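You operate a simulated robot arm through the tools that you are given. There is no shell and no other tool. Be economical: measure what you need, move in short steps, check, and stop when the job is done.

You run a simulated two-armed robot. Do the job below in one go: nothing can be reset, and whatever is moved stays where it is left.

TASK
Take the grey vibration meter and put it on the drain grid. Fetch the measuring jug from the kit table top and set it on the lower shelf of the kit table. Take the yellow sign and leave it on the green booklet on the lower middle shelf of the tall fittings rack. Take the red sign and leave it in the grey parts tray. Put the blue sign on the parts shelf of the near work stand. Pick up the white thermometer with one hand, pass it to the other hand and put it on the low shelf of the tool rack. Take the yellow thread cap on the parts shelf of the near work stand and put it away in the bin marked caps. Pull the drawer marked pads open. The order is free. Set down upright: measuring jug, yellow sign, red sign, blue sign, white thermometer.

The check looks at the end state, three seconds after you hand in, the way a careful person would. Anything else that was tipped, shoved, dropped, spilled or broken makes it a failure. Lids that push on must go on centred and level and be pressed home; caps that screw on are set level and turned clockwise until they are tight.

THE ROBOT
Two 7-joint arms with fingered hands on one trunk, on a base that drives. Base frame: it is fixed to the floor where the robot stands at the start and does not move with it; the origin is under the middle of the robot, x ahead of it, y to its left, z up; the surface under the hand at the start is at about z = 0.8. Lengths are in m, angles in degrees, forces in N, time in s.
The left shoulder is at the start at [0.07, 0.142, 1.089], the right one opposite. With the tool pointing down near the work surface each hand reaches from about 0.42 to 0.8 m from the robot's upright axis, wherever it stands, measured 20 degrees to its own side. Places, roughly: bin marked CAPS (15x19 cm) [-6.3, 3.28, 0.92]; blue sign [-6.75, 4.75, 0.75]; booklet [-6.75, 6.25, 0.5]; drain grid (22x22 cm) [0.3, 1.88, 0.76]; drawer marked PADS [-0.1, 6.2, 0.7]; grey parts tray (30x20x4 cm) [-6.6, 6.4, 0.3]; grey vibration meter [0.5, 0, 0.75]; low shelf of the tool rack (74x22 cm) [-6.32, 3.58, 0.28]; lower shelf of the kit table [0.4, 0.1, 0.3]; measuring jug [0.5, -0.25, 1]; parts shelf of the near work stand (48x17 cm) [-6.3, 5.14, 0.62]; red sign [-6.5, 4.5, 0.75]; white thermometer [-6.25, 5, 0.75]; yellow sign [-6.75, 4.5, 0.75]; yellow thread cap (4x4x3 cm) [-6.3, 5.3, 0.6]. Payload 3.6 kg a hand.
The TCP of each hand is the grasp point between the finger pads, 0.025 m short of the fingertips. In the tool frame z runs along the fingers and y along their closing line. Largest opening 0.088 m; the body of the gripper starts 0.029 m behind the TCP. The gripper is a hand of 5 fingers: y runs from the thumb to the fingers, the wrist lies at [-0.013, -0.097, -0.162] in the tool frame.
Orientation is that of the tool frame in the base frame, as [roll, pitch, yaw] about the fixed x, y, z axes, in that order (R = Rz(yaw) Ry(pitch) Rx(roll)). With the fingers straight down and the wrist toward the robot, the tool's x, y and z point along [0, 1, 0], [1, 0, 0] and [0, 0, -1] of the base frame.

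THE INTERFACE
- The arms move only by the tool play_rows. It takes "left_steps", "right_steps" or both (then of equal length, played together; a hand with none holds still); each is a list of rows, each a list of 6 numbers: the turn, a rotation vector about the tool's x, y, z in rad, then the shift along the tool's x, y, z in m. In form: [[ax, ay, az, tx, ty, tz], ...]. A call has 1 to 12 rows; each row shifts and turns the commanded pose from where the row before left it, along the tool's axes as they then stand. A row lasts 0.2 s, in which the tool goes at most 0.05 m and 8.6 degrees; a call with a longer step from one row to the next is refused whole. A pose out of reach is approached as far as the arm can. The call stops where the force on the tool passes 40 N (or 10 N more than at its start, if that is more) or the arm is blocked; 0.2 s more then pass. In this call time passes only in rows, and 0.2 s behind the last. The reply holds the time, the measured pose of the TCP, the force on the tool along the base axes, the opening and the grip force, in the units named above and with some noise, with the torque about the TCP (base axes, N m) and any sound that the robot's microphone picked up, and new pictures: "views" is both (left out), scene, wrist or none (wrist: the cameras of the hands that moved).
- Cameras (640 x 400 px; columns grow to the right, rows downward): "scene" is now at [0.1225, -0.0382, 1.3057]; the picture's right is [-0.46, -0.89, 0.00], its down [-0.60, 0.31, -0.73] and it looks along [0.65, -0.34, -0.68] (base axes); focal length 225 px, centre (320, 200). "left" rides on the left gripper at [-0.059, -0.079, -0.105] in its tool frame; the picture's right is [-0.73, -0.32, 0.61], its down [0.62, -0.68, 0.38] and it looks along [0.29, 0.66, 0.70] (tool axes); focal length 234 px, centre (320, 200). "right" rides on the right gripper at [0.059, -0.079, -0.105] in its tool frame; the picture's right is [-0.73, 0.32, -0.61], its down [-0.62, -0.68, 0.38] and it looks along [-0.29, 0.66, 0.70] (tool axes); focal length 234 px, centre (320, 200). There is no depth. A picture from a camera that has moved, and an enlarged one, comes with that camera's place and axes in the base frame and with its lens.
- lift_body(by): slides the trunk up (or, below 0, down) by that many m; the arms and the scene camera ride with it, the base frame stays. It gives what a move gives, with no picture.
- steer(legs): drives the robot by 1 to 6 legs, each [ahead, left, turn to the left] in m, m and degrees, along the robot's own axes; the way and the turn of a leg run together, so that a leg with both is an arc; at most 1.5 m and 180 degrees a leg. The arms and the cameras ride along, it lands a little off, and it stops where it bumps. It gives what a move gives, and a new picture of the scene camera.
- finger_targets(index, middle, ring, little, thumb_bend, thumb_turn, hand): sets how far each is bent, from 0 (flat) to 1 (curled in); at 0.3 the hand is open as for a grip, at 0.7 the pads meet at the TCP. One left out holds its place. A second passes; each finger stops where it meets its share of the squeeze, and holds until it gets a number again. It is the only way to open and close the hand. It gives what a move gives, with no picture; readings hold the bend of each and the force on index, middle, ring, little, thumb and palm. thumb_turn goes from beside the hand (0) to across from the fingers (1), as for a grip.
- head_to(pan, tilt): turns the head with the scene camera to pan (to the left, within 86 degrees either way) and tilt (down, from -29 to 69), counted from straight ahead of the robot. It gives what a move gives, and a new picture of the scene camera.
- inspect(camera, box): a new picture of the part [left, top, right, bottom] of that camera's present view, enlarged. The clock stands still meanwhile.
- finish_job(): hands the job in; it is judged then, once.

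Work in short steps. Places have to be worked out from the pictures, the camera data and where the tool is seen: move nearer, look again, correct. Check each grasp and each placing, and mend what went wrong. You have 483 turns and 360 pictures in all, those below and enlarged ones among them. Open the grippers and draw the arms clear of the work before you hand the job in, unless the task says otherwise; then end with one line.

The tools are called after "Emit:" as name(argument=value, ...) on one line, values as JSON. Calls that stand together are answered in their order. play_rows: Moves the arms, as the interface text tells. Its arguments: {"type":"object","properties":{"left_steps":{"type":"array"},"right_steps":{"type":"array"},"views":{"type":"string","enum":["both","scene","wrist","none"]}},"required":[]} The other tools are called the same way: lift_body (by) slides the trunk up or down; finger_targets (index, middle, ring, little, thumb_bend, thumb_turn, hand) moves the fingers one by one; steer (legs) drives the base; head_to (pan, tilt) turns the head that bears the scene camera; inspect (camera, box) takes an enlarged picture of a part of a camera's view; finish_job () hands the job in.

At the start:

```text
clock: 0.0
left_tcp_pos: [0.5663, 0.0208, 1.136]
left_ee_rot: [180.0, 0.0, 89.9]
left_force: [0.1, 0.3, -0.6]
left_moment: [-0.03, 0.0, 0.01]
left_finger_gap: 0.0875
left_finger_force: 0.1
left_shape: jaw
left_bend: [0.3, 0.3, 0.3, 0.3, 0.3, 0.98]
left_finger forces: [0.1, 0.0, 0.1, 0.0, 0.0, 0.1]
right_tcp_pos: [0.3448, -0.3634, 1.1115]
right_ee_rot: [-180.0, 0.0, 90.0]
right_force: [-0.6, -0.8, 1.4]
right_moment: [-0.02, 0.0, -0.02]
right_finger_gap: 0.0879
right_finger_force: 0.0
right_shape: jaw
right_bend: [0.3, 0.3, 0.3, 0.3, 0.3, 0.98]
right_finger forces: [0.1, 0.1, 0.0, 0.1, 0.0, 0.1]
trunk travel left (down, up): [-0.625, 0.315]
robot x, y, heading: [-0.0006, 0.0011, -0.1]
head pan, tilt: [-27.6, 42.7]
```

scene: 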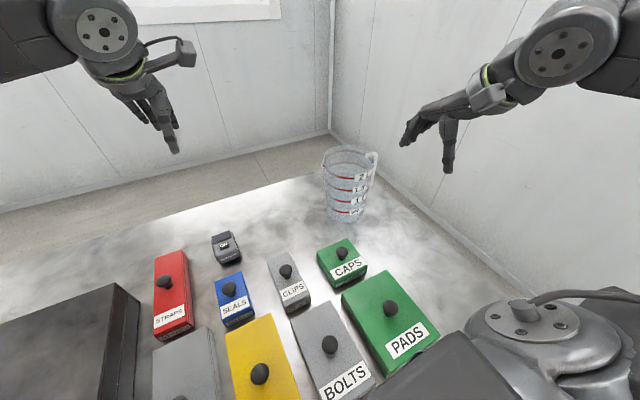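
right: 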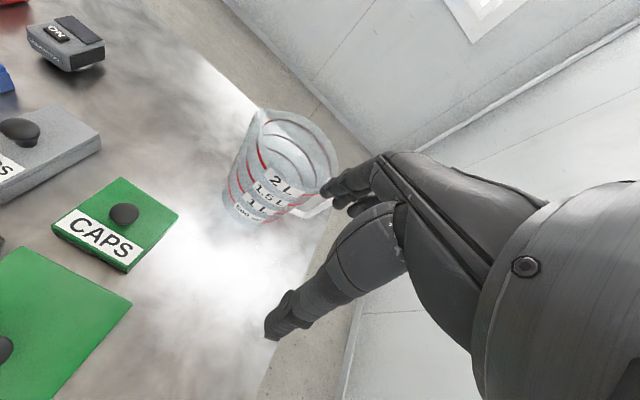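
left: 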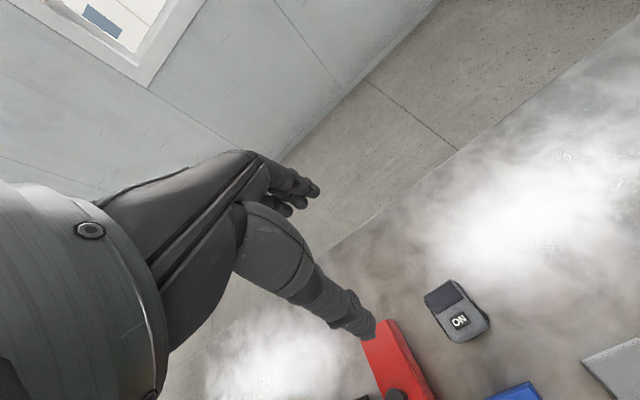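

I begin with a closer look at the jug and the meter.

Emit:
inspect(camera="scene", box=[200, 120, 400, 260])

Emit:
head_to(pan=0, tilt=55)

```text
2.86 times, centred on (300, 190) of scene
camera zoom: at [0.1225, -0.0382, 1.3057], right [-0.46, -0.89, 0.0], down [-0.6, 0.31, -0.73], along [0.65, -0.34, -0.68], focal length 642 px, centre (377, 229)
```

zoom: 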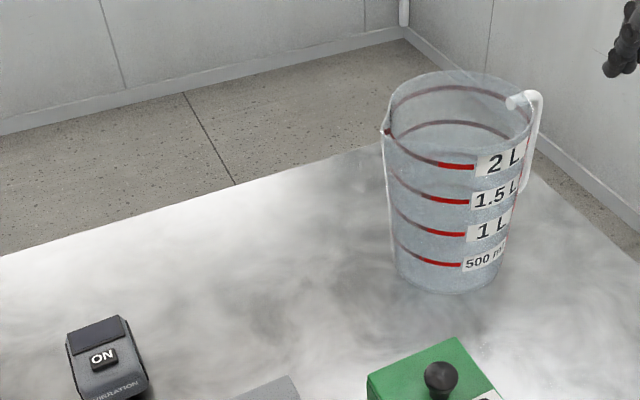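

```text
clock: 0.9
left_tcp_pos: [0.5683, 0.0208, 1.1355]
left_ee_rot: [-179.9, 0.0, 89.9]
left_force: [0.2, 0.4, -0.9]
left_moment: [0.03, 0.01, 0.01]
left_finger_gap: 0.0876
left_finger_force: 0.1
left_shape: jaw
left_bend: [0.3, 0.3, 0.3, 0.3, 0.3, 0.98]
left_finger forces: [0.0, 0.0, 0.0, 0.0, 0.1, 0.1]
right_tcp_pos: [0.3445, -0.3619, 1.1103]
right_ee_rot: [180.0, 0.0, 90.0]
right_force: [0.3, -0.1, 0.0]
right_moment: [0.0, 0.0, 0.01]
right_finger_gap: 0.0878
right_finger_force: 0.1
right_shape: jaw
right_bend: [0.3, 0.3, 0.3, 0.3, 0.3, 0.98]
right_finger forces: [0.0, 0.1, 0.0, 0.0, 0.0, 0.1]
trunk travel left (down, up): [-0.625, 0.315]
robot x, y, heading: [-0.001, -0.0013, 0.2]
head pan, tilt: [0.0, 55.0]
camera scene: at [0.121, 0.0001, 1.2891], right [0.0, -1.0, 0.0], down [-0.82, 0.0, -0.57], along [0.57, 0.0, -0.82], focal length 225 px, centre (320, 200)
```

scene: 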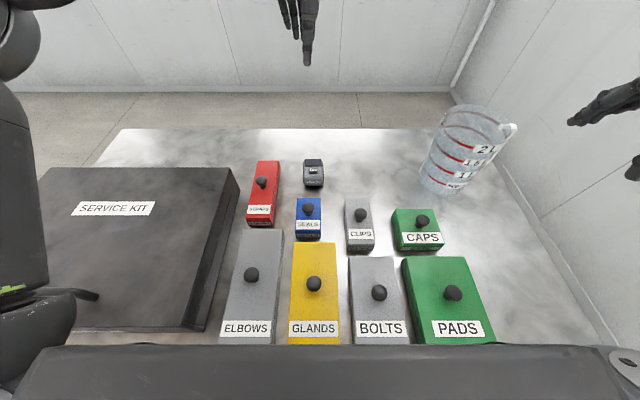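

Meter is at about (0.54, 0.02), jug at about (0.49, -0.33), and the table top at 0.8. I back up to see the lower shelf.

Emit:
steer(legs=[[-0.8, 0, 0]])

Emit:
head_to(pan=0, tilt=35)

```text
clock: 5.2
left_tcp_pos: [-0.2227, 0.0244, 1.136]
left_ee_rot: [179.9, 0.1, 91.0]
left_force: [-0.3, -0.5, -0.1]
left_moment: [0.0, 0.02, -0.01]
left_finger_gap: 0.0876
left_finger_force: 0.0
left_shape: jaw
left_bend: [0.3, 0.3, 0.3, 0.3, 0.3, 0.98]
left_finger forces: [0.0, 0.0, 0.1, 0.1, 0.0, 0.1]
right_tcp_pos: [-0.4369, -0.3637, 1.1115]
right_ee_rot: [180.0, 0.0, 91.1]
right_force: [0.0, 0.1, -0.4]
right_moment: [0.01, 0.0, -0.03]
right_finger_gap: 0.0879
right_finger_force: 0.0
right_shape: jaw
right_bend: [0.3, 0.3, 0.3, 0.3, 0.3, 0.98]
right_finger forces: [0.0, 0.1, 0.1, 0.0, 0.0, 0.0]
trunk travel left (down, up): [-0.625, 0.315]
robot x, y, heading: [-0.7913, -0.0071, 1.2]
head pan, tilt: [0.0, 55.0]
camera scene: at [-0.6688, -0.0052, 1.289], right [0.02, -1.0, 0.0], down [-0.82, -0.02, -0.57], along [0.57, 0.01, -0.82], focal length 225 px, centre (320, 200)
```

scene: 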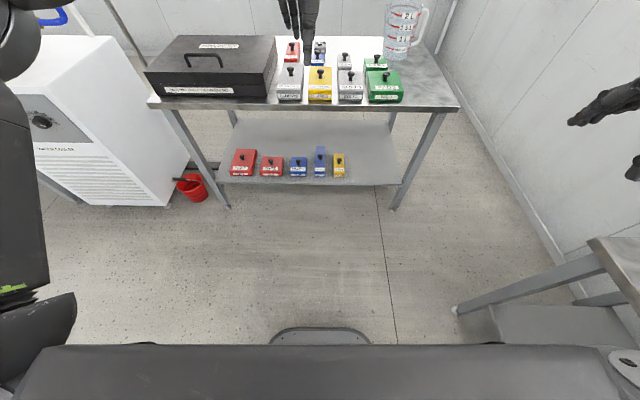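

```text
clock: 6.0
left_tcp_pos: [-0.2218, 0.024, 1.1351]
left_ee_rot: [180.0, 0.0, 91.1]
left_force: [0.5, -0.5, 0.2]
left_moment: [-0.03, -0.03, 0.0]
left_finger_gap: 0.0878
left_finger_force: 0.0
left_shape: jaw
left_bend: [0.3, 0.3, 0.3, 0.3, 0.3, 0.98]
left_finger forces: [0.1, 0.0, 0.1, 0.0, 0.0, 0.1]
right_tcp_pos: [-0.4376, -0.363, 1.1109]
right_ee_rot: [-180.0, 0.0, 91.1]
right_force: [-0.7, -0.3, 0.2]
right_moment: [0.0, -0.01, 0.04]
right_finger_gap: 0.0879
right_finger_force: 0.0
right_shape: jaw
right_bend: [0.3, 0.3, 0.3, 0.3, 0.3, 0.98]
right_finger forces: [0.0, 0.1, 0.0, 0.0, 0.1, 0.0]
trunk travel left (down, up): [-0.625, 0.315]
robot x, y, heading: [-0.7886, -0.0072, 1.3]
head pan, tilt: [0.0, 35.0]
camera scene: at [-0.6528, -0.0049, 1.3172], right [0.02, -1.0, 0.0], down [-0.57, -0.01, -0.82], along [0.82, 0.02, -0.57], focal length 225 px, centre (320, 200)
```

scene: 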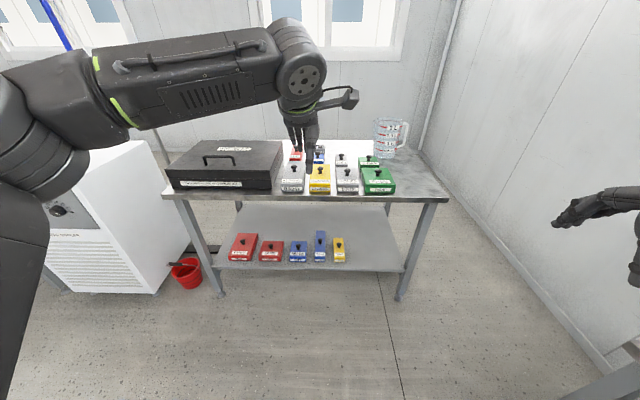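

The lower shelf is free at its front right (front edge x≈0.145, z≈0.3). I drive back to the table to pinch the jug's near wall with the right hand from above.

Emit:
steer(legs=[[0.785, -0.01, -1.2]])

Emit:
head_to(pan=-30, tilt=40)

```text
clock: 10.2
left_tcp_pos: [0.5617, 0.006, 1.1357]
left_ee_rot: [180.0, 0.0, 89.7]
left_force: [0.7, -0.5, -0.1]
left_moment: [0.0, 0.03, 0.0]
left_finger_gap: 0.0879
left_finger_force: 0.0
left_shape: jaw
left_bend: [0.3, 0.3, 0.3, 0.3, 0.3, 0.98]
left_finger forces: [0.0, 0.1, 0.0, 0.0, 0.0, 0.0]
right_tcp_pos: [0.3368, -0.3752, 1.1103]
right_ee_rot: [179.9, 0.0, 89.6]
right_force: [0.8, -0.4, 0.0]
right_moment: [0.01, -0.01, 0.0]
right_finger_gap: 0.0879
right_finger_force: 0.1
right_shape: jaw
right_bend: [0.3, 0.3, 0.3, 0.3, 0.3, 0.98]
right_finger forces: [0.0, 0.0, 0.0, 0.0, 0.1, 0.0]
trunk travel left (down, up): [-0.625, 0.315]
robot x, y, heading: [-0.0068, -0.0141, -0.3]
head pan, tilt: [0.0, 35.0]
camera scene: at [0.1311, -0.0123, 1.3173], right [0.0, -1.0, 0.0], down [-0.57, 0.0, -0.82], along [0.82, 0.0, -0.57], focal length 225 px, centre (320, 200)
```

scene: 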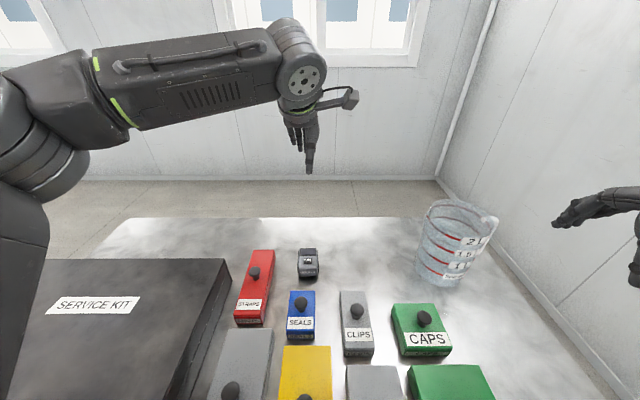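

```text
clock: 11.2
left_tcp_pos: [0.5598, 0.0065, 1.136]
left_ee_rot: [180.0, 0.1, 89.6]
left_force: [-0.5, -0.2, 0.3]
left_moment: [0.01, -0.01, 0.02]
left_finger_gap: 0.0876
left_finger_force: 0.1
left_shape: jaw
left_bend: [0.3, 0.3, 0.3, 0.3, 0.3, 0.98]
left_finger forces: [0.1, 0.0, 0.0, 0.0, 0.0, 0.1]
right_tcp_pos: [0.3369, -0.3756, 1.1124]
right_ee_rot: [180.0, 0.2, 89.7]
right_force: [-0.8, -1.0, 0.1]
right_moment: [0.01, 0.0, -0.01]
right_finger_gap: 0.0878
right_finger_force: 0.0
right_shape: jaw
right_bend: [0.3, 0.3, 0.3, 0.3, 0.3, 0.98]
right_finger forces: [0.0, 0.0, 0.0, 0.0, 0.0, 0.0]
trunk travel left (down, up): [-0.625, 0.315]
robot x, y, heading: [-0.0055, -0.012, -0.4]
head pan, tilt: [-30.0, 40.0]
camera scene: at [0.1165, -0.0546, 1.3098], right [-0.5, -0.86, 0.0], down [-0.56, 0.32, -0.77], along [0.66, -0.39, -0.64], focal length 225 px, centre (320, 200)
```

scene: 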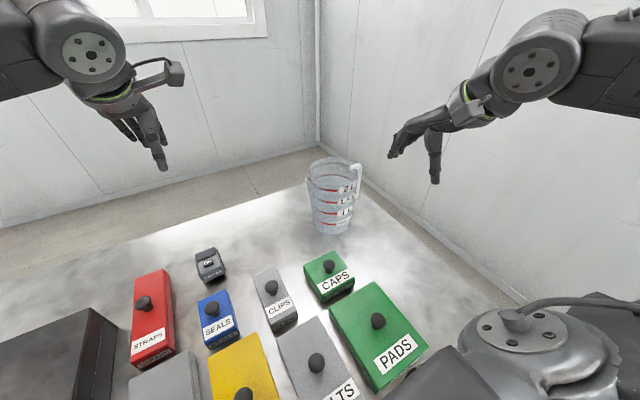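

Jug centre is at about (0.51, -0.335), rim at z≈1.00 with radius 0.067. I move the right hand over the near rim and check.

Emit:
play_rows(right_steps=[[0, 0, 0, 0.015, 0.036, 0], [0, 0, 0, 0.015, 0.036, 0], [0, 0, 0, 0.01, 0.033, 0]])

```text
clock: 12.0
left_tcp_pos: [0.5622, 0.0062, 1.1359]
left_ee_rot: [-179.9, 0.0, 89.8]
left_force: [0.9, -0.2, 0.1]
left_moment: [0.02, 0.01, 0.02]
left_finger_gap: 0.0876
left_finger_force: 0.1
left_shape: jaw
left_bend: [0.3, 0.3, 0.3, 0.3, 0.3, 0.98]
left_finger forces: [0.0, 0.1, 0.0, 0.0, 0.0, 0.0]
right_tcp_pos: [0.4441, -0.3356, 1.1088]
right_ee_rot: [-179.9, 0.0, 89.6]
right_force: [0.1, -0.3, 0.1]
right_moment: [0.02, 0.06, 0.0]
right_finger_gap: 0.088
right_finger_force: 0.1
right_shape: jaw
right_bend: [0.3, 0.3, 0.3, 0.3, 0.3, 0.98]
right_finger forces: [0.1, 0.0, 0.1, 0.0, 0.0, 0.0]
trunk travel left (down, up): [-0.625, 0.315]
robot x, y, heading: [-0.0082, -0.0099, -0.3]
head pan, tilt: [-30.0, 40.0]
camera scene: at [0.1175, -0.054, 1.3096], right [-0.5, -0.86, 0.0], down [-0.56, 0.32, -0.77], along [0.66, -0.39, -0.64], focal length 225 px, centre (320, 200)
camera right: at [0.3645, -0.2773, 1.2131], right [0.32, -0.73, 0.61], down [-0.68, -0.62, -0.38], along [0.66, -0.29, -0.7], focal length 234 px, centre (320, 200)
```

scene: 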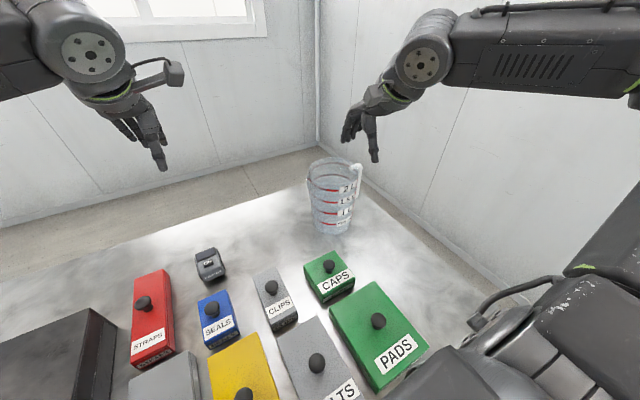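
right: 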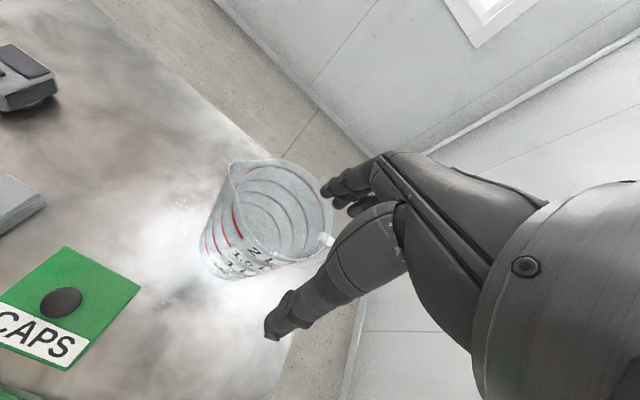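

Emit:
inspect(camera="right", box=[180, 140, 360, 350])

```text
1.90 times, centred on (270, 245) of right
camera zoom: at [0.3645, -0.2773, 1.2131], right [0.32, -0.73, 0.61], down [-0.68, -0.62, -0.38], along [0.66, -0.29, -0.7], focal length 446 px, centre (415, 114)
```

zoom: 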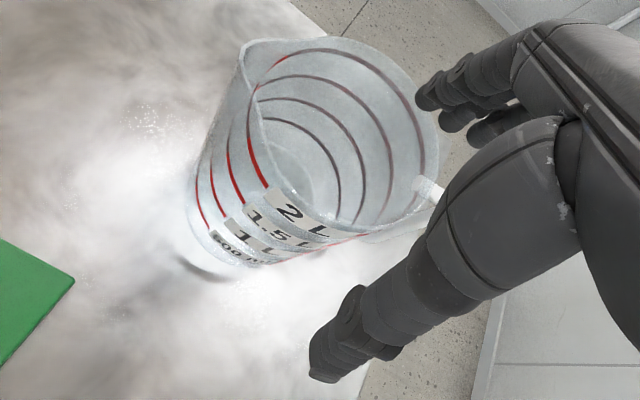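

Near rim point triangulates to (0.457, -0.331, 1.0). I shift slightly and descend so fingers go inside, thumb outside.

Emit:
play_rows(right_steps=[[0, 0, 0, 0.004, 0.013, 0.02], [0, 0, 0, 0, 0, 0.04], [0, 0, 0, 0, 0, 0.04], [0, 0, 0, 0, 0, 0.03]])

```text
clock: 13.0
left_tcp_pos: [0.5622, 0.0062, 1.1351]
left_ee_rot: [-180.0, 0.0, 89.6]
left_force: [-0.6, 0.0, 0.7]
left_moment: [-0.01, -0.02, 0.0]
left_finger_gap: 0.0877
left_finger_force: 0.1
left_shape: jaw
left_bend: [0.3, 0.3, 0.3, 0.3, 0.3, 0.98]
left_finger forces: [0.0, 0.0, 0.1, 0.0, 0.0, 0.1]
right_tcp_pos: [0.457, -0.3295, 0.9789]
right_ee_rot: [-179.9, 0.0, 89.6]
right_force: [-0.5, -0.6, -0.5]
right_moment: [0.0, -0.01, 0.01]
right_finger_gap: 0.0877
right_finger_force: 0.2
right_shape: jaw
right_bend: [0.3, 0.3, 0.3, 0.3, 0.3, 0.98]
right_finger forces: [0.1, 0.1, 0.0, 0.1, 0.0, 0.0]
trunk travel left (down, up): [-0.625, 0.315]
robot x, y, heading: [-0.0069, -0.0115, -0.3]
head pan, tilt: [-30.0, 40.0]
camera scene: at [0.1172, -0.055, 1.3097], right [-0.5, -0.86, 0.0], down [-0.56, 0.32, -0.77], along [0.66, -0.39, -0.64], focal length 225 px, centre (320, 200)
camera right: at [0.3781, -0.2715, 1.0814], right [0.32, -0.73, 0.61], down [-0.68, -0.62, -0.38], along [0.66, -0.29, -0.7], focal length 234 px, centre (320, 200)
```

scene: 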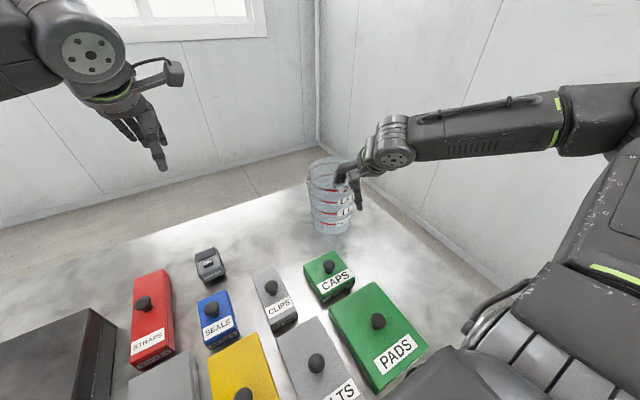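
right: 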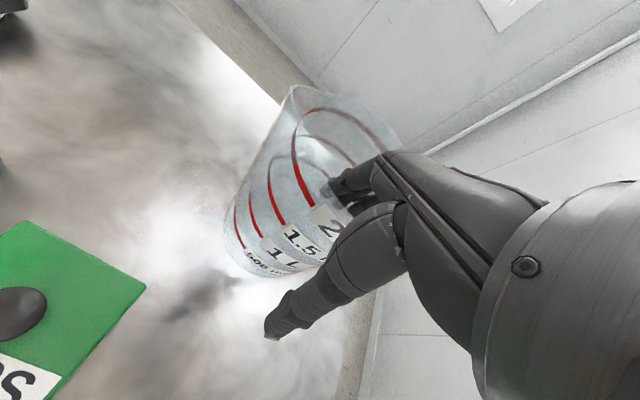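

Fingers are inside and the thumb is outside. I close the hand on the wall.

Emit:
finger_targets(hand="right", index=0.75, middle=0.75, ring=0.75, little=0.75, thumb_bend=0.75)

Emit:
inspect(camera="right", box=[180, 60, 480, 360])

```text
clock: 14.0
left_tcp_pos: [0.5622, 0.0073, 1.1348]
left_ee_rot: [180.0, 0.0, 89.6]
left_force: [0.2, 0.9, 0.5]
left_moment: [0.01, -0.02, -0.02]
left_finger_gap: 0.0875
left_finger_force: 0.1
left_shape: jaw
left_bend: [0.3, 0.3, 0.3, 0.3, 0.3, 0.98]
left_finger forces: [0.0, 0.0, 0.0, 0.1, 0.0, 0.0]
right_tcp_pos: [0.4566, -0.3305, 0.9781]
right_ee_rot: [179.9, 0.0, 89.8]
right_force: [-0.6, 0.4, 0.8]
right_moment: [0.0, 0.0, 0.0]
right_finger_gap: 0.0
right_finger_force: 5.2
right_shape: fingers
right_bend: [0.74, 0.75, 0.75, 0.75, 0.71, 0.96]
right_finger forces: [4.7, 0.5, 0.0, 0.0, 5.2, 0.1]
trunk travel left (down, up): [-0.625, 0.315]
robot x, y, heading: [-0.0058, -0.0115, -0.5]
head pan, tilt: [-30.0, 40.0]
```

```text
1.33 times, centred on (330, 210) of right
camera zoom: at [0.3777, -0.2713, 1.0819], right [0.32, -0.73, 0.61], down [-0.68, -0.62, -0.38], along [0.66, -0.29, -0.7], focal length 312 px, centre (307, 187)
```

zoom: 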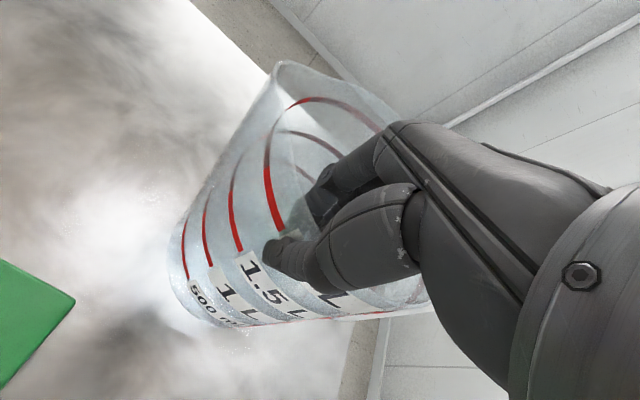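

Thumb and index press at 5 N with the thin wall presumably between. I test with a small lift.

Emit:
play_rows(right_steps=[[0, 0, 0, 0, 0, -0.01], [0, 0, 0, 0, 0, -0.02]])

```text
clock: 14.6
left_tcp_pos: [0.5616, 0.0066, 1.136]
left_ee_rot: [-180.0, 0.0, 89.7]
left_force: [0.3, -0.3, 1.4]
left_moment: [-0.05, 0.0, 0.01]
left_finger_gap: 0.0879
left_finger_force: 0.0
left_shape: jaw
left_bend: [0.3, 0.3, 0.3, 0.3, 0.3, 0.98]
left_finger forces: [0.1, 0.1, 0.0, 0.0, 0.0, 0.0]
right_tcp_pos: [0.4542, -0.3313, 1.0093]
right_ee_rot: [179.9, 0.1, 89.7]
right_force: [0.2, 0.0, -1.6]
right_moment: [0.04, 0.05, -0.01]
right_finger_gap: 0.0
right_finger_force: 6.9
right_shape: fingers
right_bend: [0.74, 0.74, 0.75, 0.75, 0.72, 0.96]
right_finger forces: [5.9, 1.3, 0.0, 0.3, 6.7, 0.1]
trunk travel left (down, up): [-0.625, 0.315]
robot x, y, heading: [-0.0051, -0.0102, -0.2]
head pan, tilt: [-30.0, 40.0]
camera scene: at [0.1163, -0.0546, 1.3098], right [-0.5, -0.86, 0.0], down [-0.56, 0.32, -0.77], along [0.66, -0.39, -0.64], focal length 225 px, centre (320, 200)
camera right: at [0.375, -0.2716, 1.113], right [0.32, -0.73, 0.61], down [-0.68, -0.62, -0.38], along [0.66, -0.29, -0.7], focal length 234 px, centre (320, 200)
```

scene: 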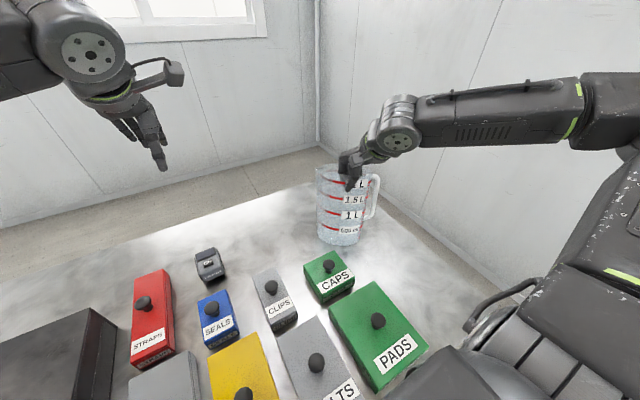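
right: 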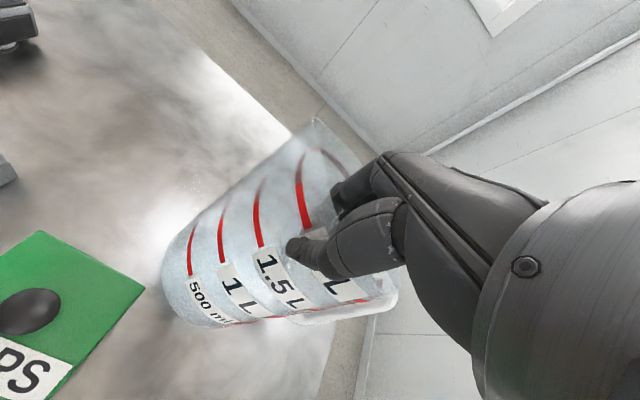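

Emit:
inspect(camera="scene", box=[280, 130, 420, 260])

```text
3.08 times, centred on (350, 195) of scene
camera zoom: at [0.1163, -0.0546, 1.3098], right [-0.5, -0.86, 0.0], down [-0.56, 0.32, -0.77], along [0.66, -0.39, -0.64], focal length 692 px, centre (228, 215)
```

zoom: 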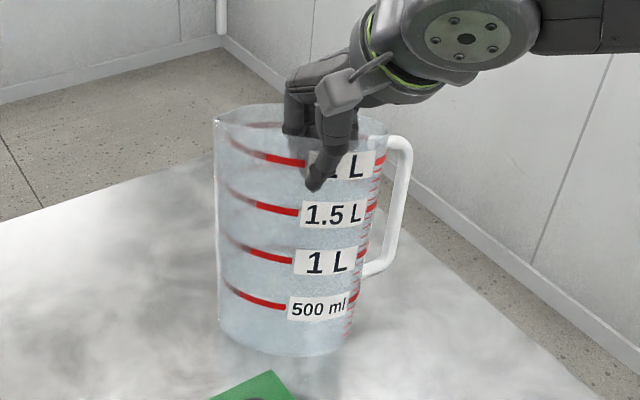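

The jug swings in a two-finger pinch. I lower it back and squeeze harder with all fingers.

Emit:
play_rows(right_steps=[[0, 0, 0, 0, 0, 0.01], [0, 0, 0, 0, 0, 0.01], [0, 0, 0, 0, 0.002, 0.011]])

Emit:
finger_targets(hand="right", index=0.95, middle=0.95, ring=0.95, little=0.95, thumb_bend=0.95)

Emit:
inspect(camera="scene", box=[280, 130, 420, 260])

```text
clock: 15.4
left_tcp_pos: [0.561, 0.0075, 1.1362]
left_ee_rot: [180.0, 0.0, 89.7]
left_force: [-0.7, -0.3, 0.5]
left_moment: [0.03, -0.04, -0.01]
left_finger_gap: 0.0879
left_finger_force: 0.0
left_shape: jaw
left_bend: [0.3, 0.3, 0.3, 0.3, 0.3, 0.98]
left_finger forces: [0.0, 0.0, 0.0, 0.1, 0.0, 0.0]
right_tcp_pos: [0.4584, -0.3303, 0.9794]
right_ee_rot: [-179.9, 0.0, 89.6]
right_force: [-0.1, -0.1, -1.9]
right_moment: [-0.01, -0.02, -0.05]
right_finger_gap: 0.0
right_finger_force: 5.5
right_shape: fingers
right_bend: [0.74, 0.75, 0.75, 0.75, 0.72, 0.96]
right_finger forces: [4.8, 0.8, 0.1, 0.0, 5.2, 0.0]
trunk travel left (down, up): [-0.625, 0.315]
robot x, y, heading: [-0.005, -0.0107, -0.1]
head pan, tilt: [-30.0, 40.0]
camera scene: at [0.1169, -0.0547, 1.3097], right [-0.5, -0.86, 0.0], down [-0.56, 0.32, -0.77], along [0.66, -0.39, -0.64], focal length 225 px, centre (320, 200)
camera right: at [0.3785, -0.2718, 1.0829], right [0.32, -0.73, 0.61], down [-0.68, -0.62, -0.38], along [0.65, -0.29, -0.7], focal length 234 px, centre (320, 200)
```

scene: 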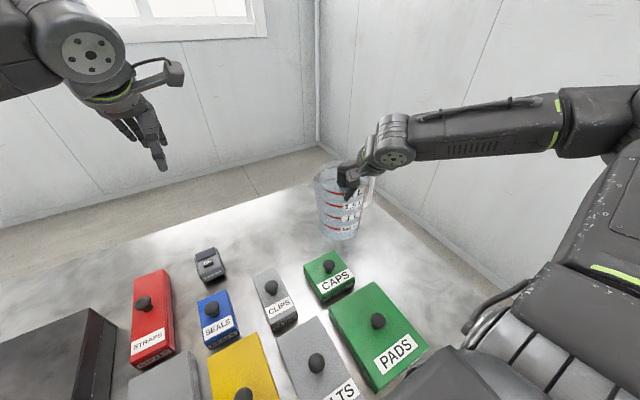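
right: 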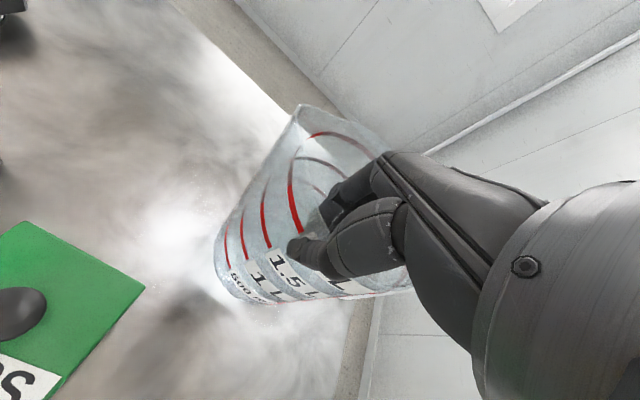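

```text
clock: 16.4
left_tcp_pos: [0.5627, 0.0065, 1.1365]
left_ee_rot: [180.0, 0.0, 89.7]
left_force: [0.0, 0.4, 0.4]
left_moment: [-0.04, -0.03, -0.03]
left_finger_gap: 0.0878
left_finger_force: 0.1
left_shape: jaw
left_bend: [0.3, 0.3, 0.3, 0.3, 0.3, 0.98]
left_finger forces: [0.0, 0.1, 0.0, 0.1, 0.0, 0.1]
right_tcp_pos: [0.4583, -0.3312, 0.9796]
right_ee_rot: [179.9, 0.1, 89.6]
right_force: [-0.1, -0.3, -1.1]
right_moment: [-0.02, 0.03, -0.01]
right_finger_gap: 0.0
right_finger_force: 19.9
right_shape: fingers
right_bend: [0.79, 0.95, 0.95, 0.95, 0.84, 0.9]
right_finger forces: [20.4, 0.1, 0.0, 0.0, 19.9, 0.0]
trunk travel left (down, up): [-0.625, 0.315]
robot x, y, heading: [-0.0059, -0.0104, -0.4]
head pan, tilt: [-30.0, 40.0]
```

```text
3.08 times, centred on (350, 195) of scene
camera zoom: at [0.1167, -0.0548, 1.3097], right [-0.5, -0.86, 0.0], down [-0.56, 0.32, -0.77], along [0.66, -0.39, -0.64], focal length 692 px, centre (228, 215)
```

zoom: 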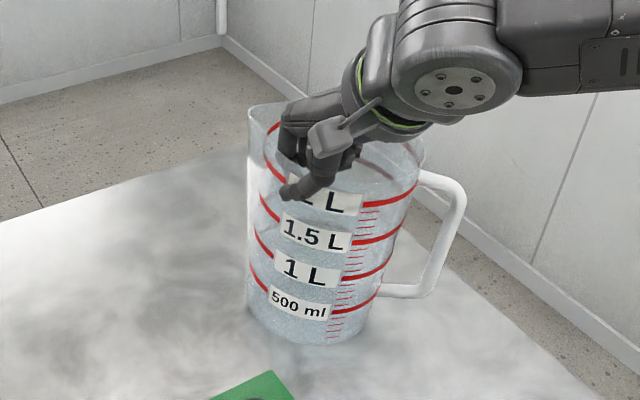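

The grip skewed the jug a bit. I open the hand and look at how the jug stands before regripping.

Emit:
finger_targets(hand="right", index=0.3, middle=0.3, ring=0.3, little=0.3, thumb_bend=0.3, thumb_turn=1)

Emit:
inspect(camera="scene", box=[280, 130, 420, 260])

Emit:
inspect(camera="right", box=[180, 60, 480, 360])

```text
clock: 17.4
left_tcp_pos: [0.5615, 0.0069, 1.1354]
left_ee_rot: [180.0, 0.0, 89.8]
left_force: [0.0, -0.7, -0.6]
left_moment: [0.0, 0.01, 0.03]
left_finger_gap: 0.0878
left_finger_force: 0.1
left_shape: jaw
left_bend: [0.3, 0.3, 0.3, 0.3, 0.3, 0.98]
left_finger forces: [0.1, 0.0, 0.0, 0.0, 0.1, 0.1]
right_tcp_pos: [0.4568, -0.3299, 0.9785]
right_ee_rot: [179.9, 0.0, 89.7]
right_force: [-0.2, 0.7, 0.1]
right_moment: [-0.02, -0.01, 0.02]
right_finger_gap: 0.0844
right_finger_force: 0.1
right_shape: fingers
right_bend: [0.3, 0.3, 0.3, 0.3, 0.3, 0.98]
right_finger forces: [0.0, 0.1, 0.1, 0.0, 0.0, 0.0]
trunk travel left (down, up): [-0.625, 0.315]
robot x, y, heading: [-0.0063, -0.0123, -0.3]
head pan, tilt: [-30.0, 40.0]
```

```text
3.08 times, centred on (350, 195) of scene
camera zoom: at [0.1167, -0.0548, 1.3097], right [-0.5, -0.86, 0.0], down [-0.56, 0.32, -0.77], along [0.66, -0.39, -0.64], focal length 692 px, centre (228, 215)
```

zoom: 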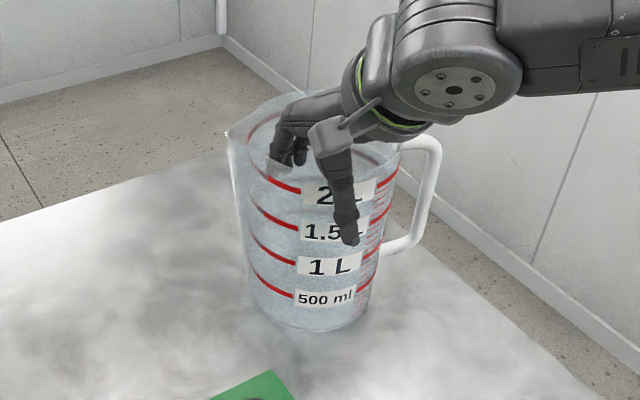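

```text
1.33 times, centred on (330, 210) of right
camera zoom: at [0.3783, -0.2718, 1.0832], right [0.32, -0.73, 0.61], down [-0.68, -0.62, -0.38], along [0.66, -0.29, -0.7], focal length 312 px, centre (307, 187)
```

zoom: 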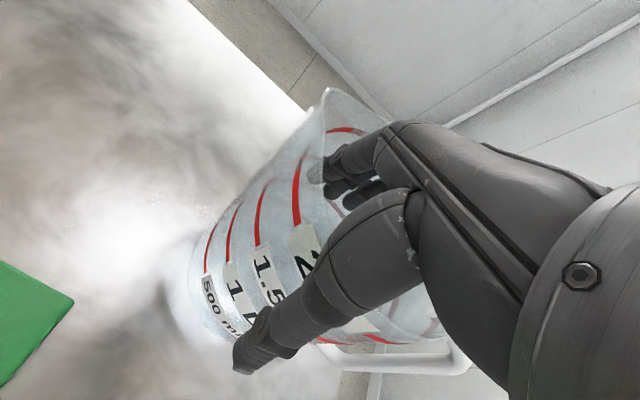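

The jug stands upright. I shift the hand so the thumb stays straight (low, outside) and index/middle curl in higher inside, giving a couple against swinging.

Emit:
play_rows(right_steps=[[0, 0, 0, 0, 0.02, 0.004]], views="none")

Emit:
finger_targets(hand="right", thumb_bend=0.5, index=0.6, middle=0.6)

Emit:
finger_targets(hand="right", index=0.95, middle=0.95)

Emit:
inspect(camera="right", box=[180, 60, 480, 360])

```text
clock: 17.8
left_tcp_pos: [0.5625, 0.0066, 1.1344]
left_ee_rot: [-179.9, 0.0, 89.6]
left_force: [0.1, 0.2, -0.9]
left_moment: [-0.02, 0.02, 0.05]
left_finger_gap: 0.0877
left_finger_force: 0.0
left_shape: jaw
left_bend: [0.3, 0.3, 0.3, 0.3, 0.3, 0.98]
left_finger forces: [0.1, 0.1, 0.0, 0.0, 0.1, 0.0]
right_tcp_pos: [0.4798, -0.3315, 0.9749]
right_ee_rot: [-180.0, 0.0, 89.7]
right_force: [-0.5, 0.0, 0.5]
right_moment: [0.01, 0.03, 0.0]
right_finger_gap: 0.0843
right_finger_force: 0.1
right_shape: fingers
right_bend: [0.3, 0.3, 0.3, 0.3, 0.3, 0.98]
right_finger forces: [0.4, 0.1, 0.0, 0.0, 0.0, 0.0]
trunk travel left (down, up): [-0.625, 0.315]
robot x, y, heading: [-0.0052, -0.0076, -0.1]
head pan, tilt: [-30.0, 40.0]
```

```text
clock: 18.8
left_tcp_pos: [0.5618, 0.0062, 1.1349]
left_ee_rot: [180.0, 0.1, 89.7]
left_force: [0.3, -0.6, 0.5]
left_moment: [0.01, -0.05, -0.02]
left_finger_gap: 0.0877
left_finger_force: 0.1
left_shape: jaw
left_bend: [0.3, 0.3, 0.3, 0.3, 0.3, 0.98]
left_finger forces: [0.0, 0.0, 0.0, 0.1, 0.1, 0.0]
right_tcp_pos: [0.4781, -0.332, 0.9767]
right_ee_rot: [179.9, 0.0, 89.6]
right_force: [-0.3, -0.1, 0.2]
right_moment: [-0.02, 0.04, 0.0]
right_finger_gap: 0.0311
right_finger_force: 0.0
right_shape: fingers
right_bend: [0.6, 0.6, 0.3, 0.3, 0.5, 1.0]
right_finger forces: [0.1, 0.0, 0.1, 0.1, 0.0, 0.0]
trunk travel left (down, up): [-0.625, 0.315]
robot x, y, heading: [-0.0077, -0.0103, -0.2]
head pan, tilt: [-30.0, 40.0]
```

```text
clock: 19.8
left_tcp_pos: [0.5611, 0.006, 1.1361]
left_ee_rot: [-179.9, 0.0, 89.7]
left_force: [-0.1, 1.3, 0.2]
left_moment: [0.0, 0.0, -0.01]
left_finger_gap: 0.0877
left_finger_force: 0.0
left_shape: jaw
left_bend: [0.3, 0.3, 0.3, 0.3, 0.3, 0.98]
left_finger forces: [0.1, 0.0, 0.1, 0.0, 0.0, 0.0]
right_tcp_pos: [0.478, -0.3319, 0.9759]
right_ee_rot: [179.9, -0.1, 89.7]
right_force: [0.5, 0.8, 0.1]
right_moment: [0.03, 0.0, 0.01]
right_finger_gap: 0.0353
right_finger_force: 0.0
right_shape: fingers
right_bend: [0.95, 0.95, 0.3, 0.3, 0.5, 1.0]
right_finger forces: [0.0, 0.1, 0.0, 0.0, 0.0, 0.1]
trunk travel left (down, up): [-0.625, 0.315]
robot x, y, heading: [-0.0072, -0.0104, -0.3]
head pan, tilt: [-30.0, 40.0]
```

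```text
1.33 times, centred on (330, 210) of right
camera zoom: at [0.3991, -0.2723, 1.08], right [0.32, -0.73, 0.61], down [-0.68, -0.62, -0.38], along [0.66, -0.29, -0.7], focal length 312 px, centre (307, 187)
```

zoom: 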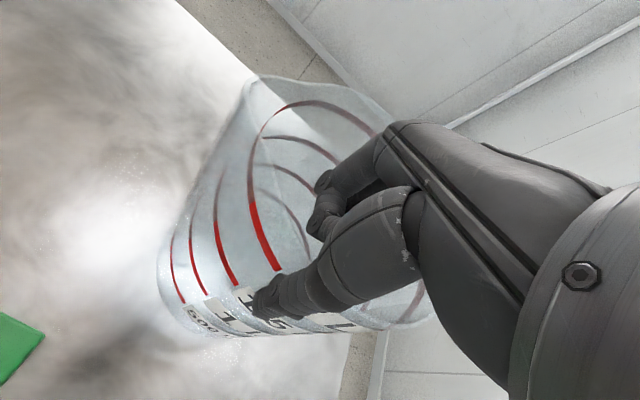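

The curled fingers miss the wall, so I'll use the handle instead: fingers horizontal, wrapping the vertical bar. I open and lift clear first.

Emit:
finger_targets(hand="right", index=0.3, middle=0.3, ring=0.3, little=0.3, thumb_bend=0.3)

Emit:
play_rows(right_steps=[[0, 0, 0, 0, -0.01, -0.04], [0, 0, 0, 0, 0, -0.045], [0, 0, 0, 0, 0, -0.045], [0, 0, 0, -0.02, -0.04, 0], [0, 0, 0, -0.03, -0.04, 0], [0, 0, 0, -0.03, 0, 0]])

```text
clock: 20.8
left_tcp_pos: [0.5595, 0.0064, 1.137]
left_ee_rot: [180.0, 0.0, 89.7]
left_force: [-0.8, 0.0, 0.5]
left_moment: [0.02, 0.0, 0.0]
left_finger_gap: 0.0877
left_finger_force: 0.1
left_shape: jaw
left_bend: [0.3, 0.3, 0.3, 0.3, 0.3, 0.98]
left_finger forces: [0.0, 0.1, 0.1, 0.0, 0.0, 0.0]
right_tcp_pos: [0.4763, -0.3305, 0.9784]
right_ee_rot: [179.8, 0.1, 89.8]
right_force: [-4.4, 0.2, 12.8]
right_moment: [0.13, 0.0, 0.03]
right_finger_gap: 0.0444
right_finger_force: 7.0
right_shape: fingers
right_bend: [0.95, 0.3, 0.3, 0.3, 0.3, 0.98]
right_finger forces: [12.8, 0.0, 0.1, 0.0, 0.0, 0.0]
trunk travel left (down, up): [-0.625, 0.315]
robot x, y, heading: [-0.002, -0.0126, -0.3]
head pan, tilt: [-30.0, 40.0]
```

```text
clock: 22.2
left_tcp_pos: [0.5626, 0.0072, 1.135]
left_ee_rot: [180.0, 0.1, 89.8]
left_force: [-0.7, -0.1, -0.2]
left_moment: [-0.02, -0.02, -0.02]
left_finger_gap: 0.0877
left_finger_force: 0.1
left_shape: jaw
left_bend: [0.3, 0.3, 0.3, 0.3, 0.3, 0.98]
left_finger forces: [0.0, 0.0, 0.0, 0.0, 0.0, 0.0]
right_tcp_pos: [0.3898, -0.4098, 1.1094]
right_ee_rot: [-179.9, 0.0, 89.8]
right_force: [-1.1, -0.3, -0.7]
right_moment: [0.0, -0.03, 0.0]
right_finger_gap: 0.0848
right_finger_force: 0.0
right_shape: fingers
right_bend: [0.3, 0.3, 0.3, 0.3, 0.3, 0.98]
right_finger forces: [0.0, 0.0, 0.0, 0.1, 0.0, 0.1]
trunk travel left (down, up): [-0.625, 0.315]
robot x, y, heading: [-0.0071, -0.0131, -0.3]
head pan, tilt: [-30.0, 40.0]
camera scene: at [0.1173, -0.0542, 1.3097], right [-0.5, -0.86, 0.0], down [-0.56, 0.32, -0.77], along [0.66, -0.39, -0.64], focal length 225 px, centre (320, 200)
camera right: at [0.3107, -0.3504, 1.2138], right [0.32, -0.73, 0.61], down [-0.68, -0.62, -0.38], along [0.65, -0.29, -0.7], focal length 234 px, centre (320, 200)
```

scene: 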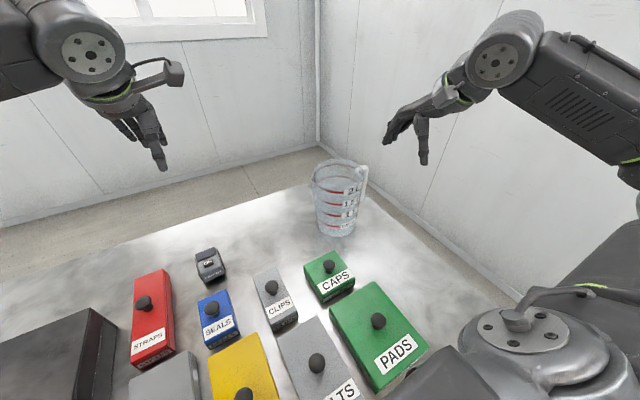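
right: 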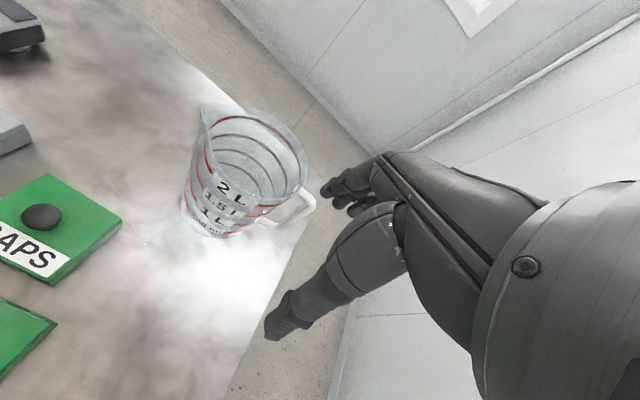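

Emit:
inspect(camera="right", box=[160, 80, 340, 260])

Emit:
inspect(camera="scene", box=[280, 140, 400, 250])

```text
2.22 times, centred on (250, 170) of right
camera zoom: at [0.3107, -0.3504, 1.2138], right [0.32, -0.73, 0.61], down [-0.68, -0.62, -0.38], along [0.65, -0.29, -0.7], focal length 520 px, centre (476, 267)
```

zoom: 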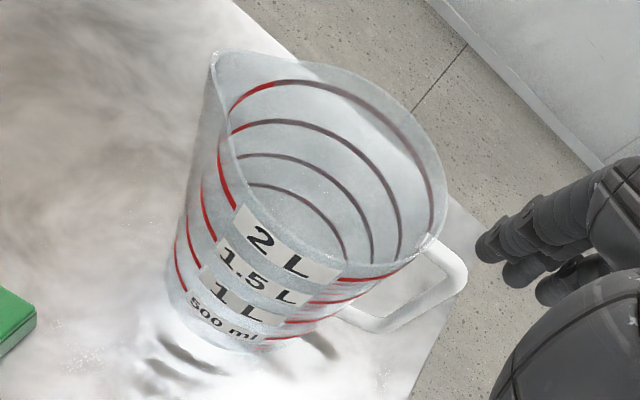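

```text
3.64 times, centred on (340, 195) of scene
camera zoom: at [0.1173, -0.0542, 1.3097], right [-0.5, -0.86, 0.0], down [-0.56, 0.32, -0.77], along [0.66, -0.39, -0.64], focal length 817 px, centre (247, 218)
```

zoom: 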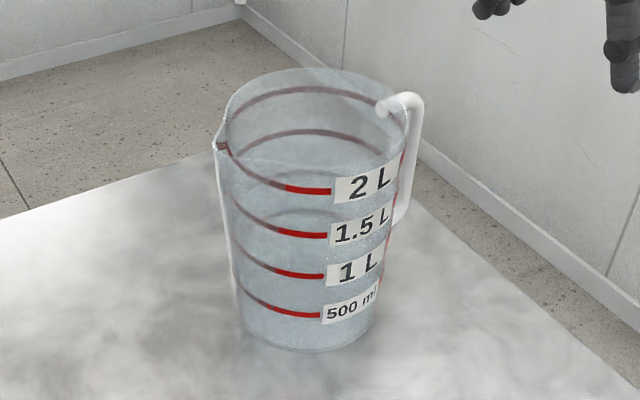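

Handle bar triangulates to about (0.51, -0.43), z 0.90–0.985, pointing to -y. I turn the hand so its fingers point to +y with the thumb on the near side.

Emit:
play_rows(right_steps=[[0, 0, 0, -0.05, 0, 0], [0, 0.1428, 0, 0, 0, 0], [0, 0.1428, 0, 0, 0, 0], [0, 0.1428, 0, 0, 0, 0], [0, 0.1428, 0, 0, 0, 0], [0, 0.1428, 0, 0, 0, 0], [0, 0.1428, 0, 0, 0, 0], [0, 0.1428, 0, 0, 0, 0], [0, 0.1428, 0, 0, 0, 0], [0, 0.1428, 0, 0, 0, 0], [0, 0.1428, 0, 0, 0, 0], [0, 0.1428, 0, 0, 0, 0]])

```text
clock: 24.8
left_tcp_pos: [0.5614, 0.0069, 1.1356]
left_ee_rot: [-180.0, 0.0, 89.6]
left_force: [0.1, -0.6, -0.3]
left_moment: [-0.02, 0.03, 0.01]
left_finger_gap: 0.0877
left_finger_force: 0.1
left_shape: jaw
left_bend: [0.3, 0.3, 0.3, 0.3, 0.3, 0.98]
left_finger forces: [0.0, 0.0, 0.1, 0.1, 0.0, 0.1]
right_tcp_pos: [0.3867, -0.4621, 1.1069]
right_ee_rot: [-65.2, -89.7, -25.0]
right_force: [-0.4, 0.7, -0.5]
right_moment: [0.02, 0.01, 0.01]
right_finger_gap: 0.0845
right_finger_force: 0.0
right_shape: fingers
right_bend: [0.3, 0.3, 0.3, 0.3, 0.3, 0.98]
right_finger forces: [0.0, 0.1, 0.0, 0.1, 0.1, 0.0]
trunk travel left (down, up): [-0.625, 0.315]
robot x, y, heading: [-0.0074, -0.0112, -0.6]
head pan, tilt: [-30.0, 40.0]
camera scene: at [0.1167, -0.0551, 1.3098], right [-0.5, -0.86, 0.0], down [-0.56, 0.32, -0.77], along [0.66, -0.39, -0.64], focal length 225 px, centre (320, 200)
camera right: at [0.307, -0.5667, 1.1633], right [0.32, -0.61, -0.73], down [-0.68, 0.39, -0.62], along [0.66, 0.69, -0.29], focal length 234 px, centre (320, 200)
```

scene: 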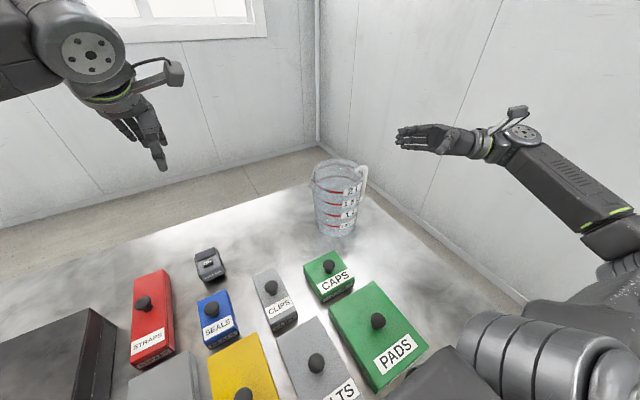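
right: 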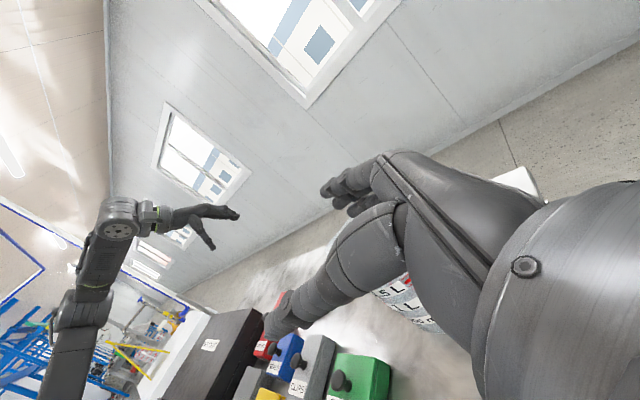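

Now I back away to the right, lower to handle height and line up in x.

Emit:
play_rows(right_steps=[[0, 0, 0, 0, 0, -0.04], [0, 0, 0, 0, 0.03, -0.03], [0, 0, 0, -0.035, 0.03, 0], [0, 0, 0, -0.045, 0.02, 0], [0, 0, 0, -0.04, 0.02, 0], [0, 0, 0, -0.04, 0.02, 0]])

Emit:
inspect(camera="scene", box=[280, 120, 480, 260])

```text
clock: 26.2
left_tcp_pos: [0.5612, 0.0059, 1.136]
left_ee_rot: [179.9, 0.1, 89.7]
left_force: [-0.3, -0.2, -0.8]
left_moment: [0.0, 0.02, -0.01]
left_finger_gap: 0.0876
left_finger_force: 0.1
left_shape: jaw
left_bend: [0.3, 0.3, 0.3, 0.3, 0.3, 0.98]
left_finger forces: [0.1, 0.0, 0.0, 0.1, 0.0, 0.0]
right_tcp_pos: [0.3948, -0.4825, 0.9908]
right_ee_rot: [177.6, -90.0, 92.1]
right_force: [-0.2, 0.0, -0.9]
right_moment: [0.01, -0.01, 0.01]
right_finger_gap: 0.0847
right_finger_force: 0.0
right_shape: fingers
right_bend: [0.3, 0.3, 0.3, 0.3, 0.3, 0.98]
right_finger forces: [0.0, 0.0, 0.0, 0.0, 0.0, 0.0]
right hand out of reach, approached as far as the arm can: row 2, 3, 4, 5, 6
trunk travel left (down, up): [-0.625, 0.315]
robot x, y, heading: [-0.0028, -0.0113, -0.4]
head pan, tilt: [-30.0, 40.0]
camera scene: at [0.1161, -0.055, 1.3098], right [-0.5, -0.86, 0.0], down [-0.56, 0.32, -0.77], along [0.66, -0.39, -0.64], focal length 225 px, centre (320, 200)
camera right: at [0.3159, -0.5861, 1.0474], right [0.32, -0.61, -0.73], down [-0.68, 0.39, -0.62], along [0.66, 0.69, -0.29], focal length 234 px, centre (320, 200)
```

scene: 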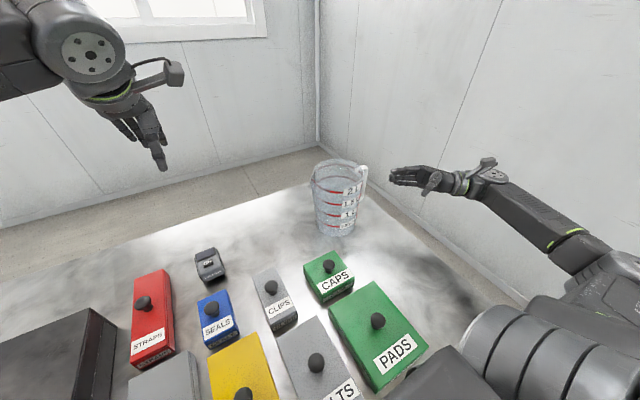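
right: 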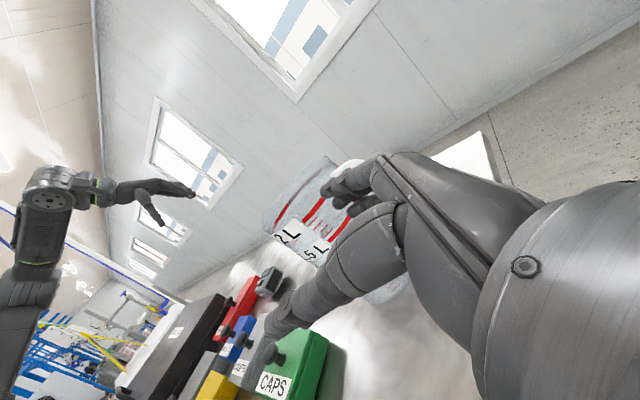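

```text
2.86 times, centred on (380, 190) of scene
camera zoom: at [0.1161, -0.055, 1.3098], right [-0.5, -0.86, 0.0], down [-0.56, 0.32, -0.77], along [0.66, -0.39, -0.64], focal length 642 px, centre (149, 229)
```

zoom: 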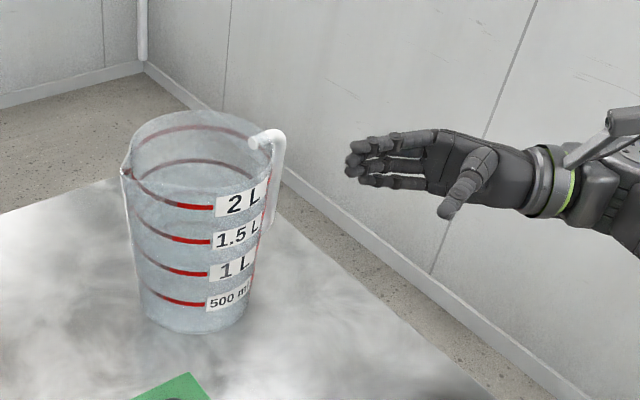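

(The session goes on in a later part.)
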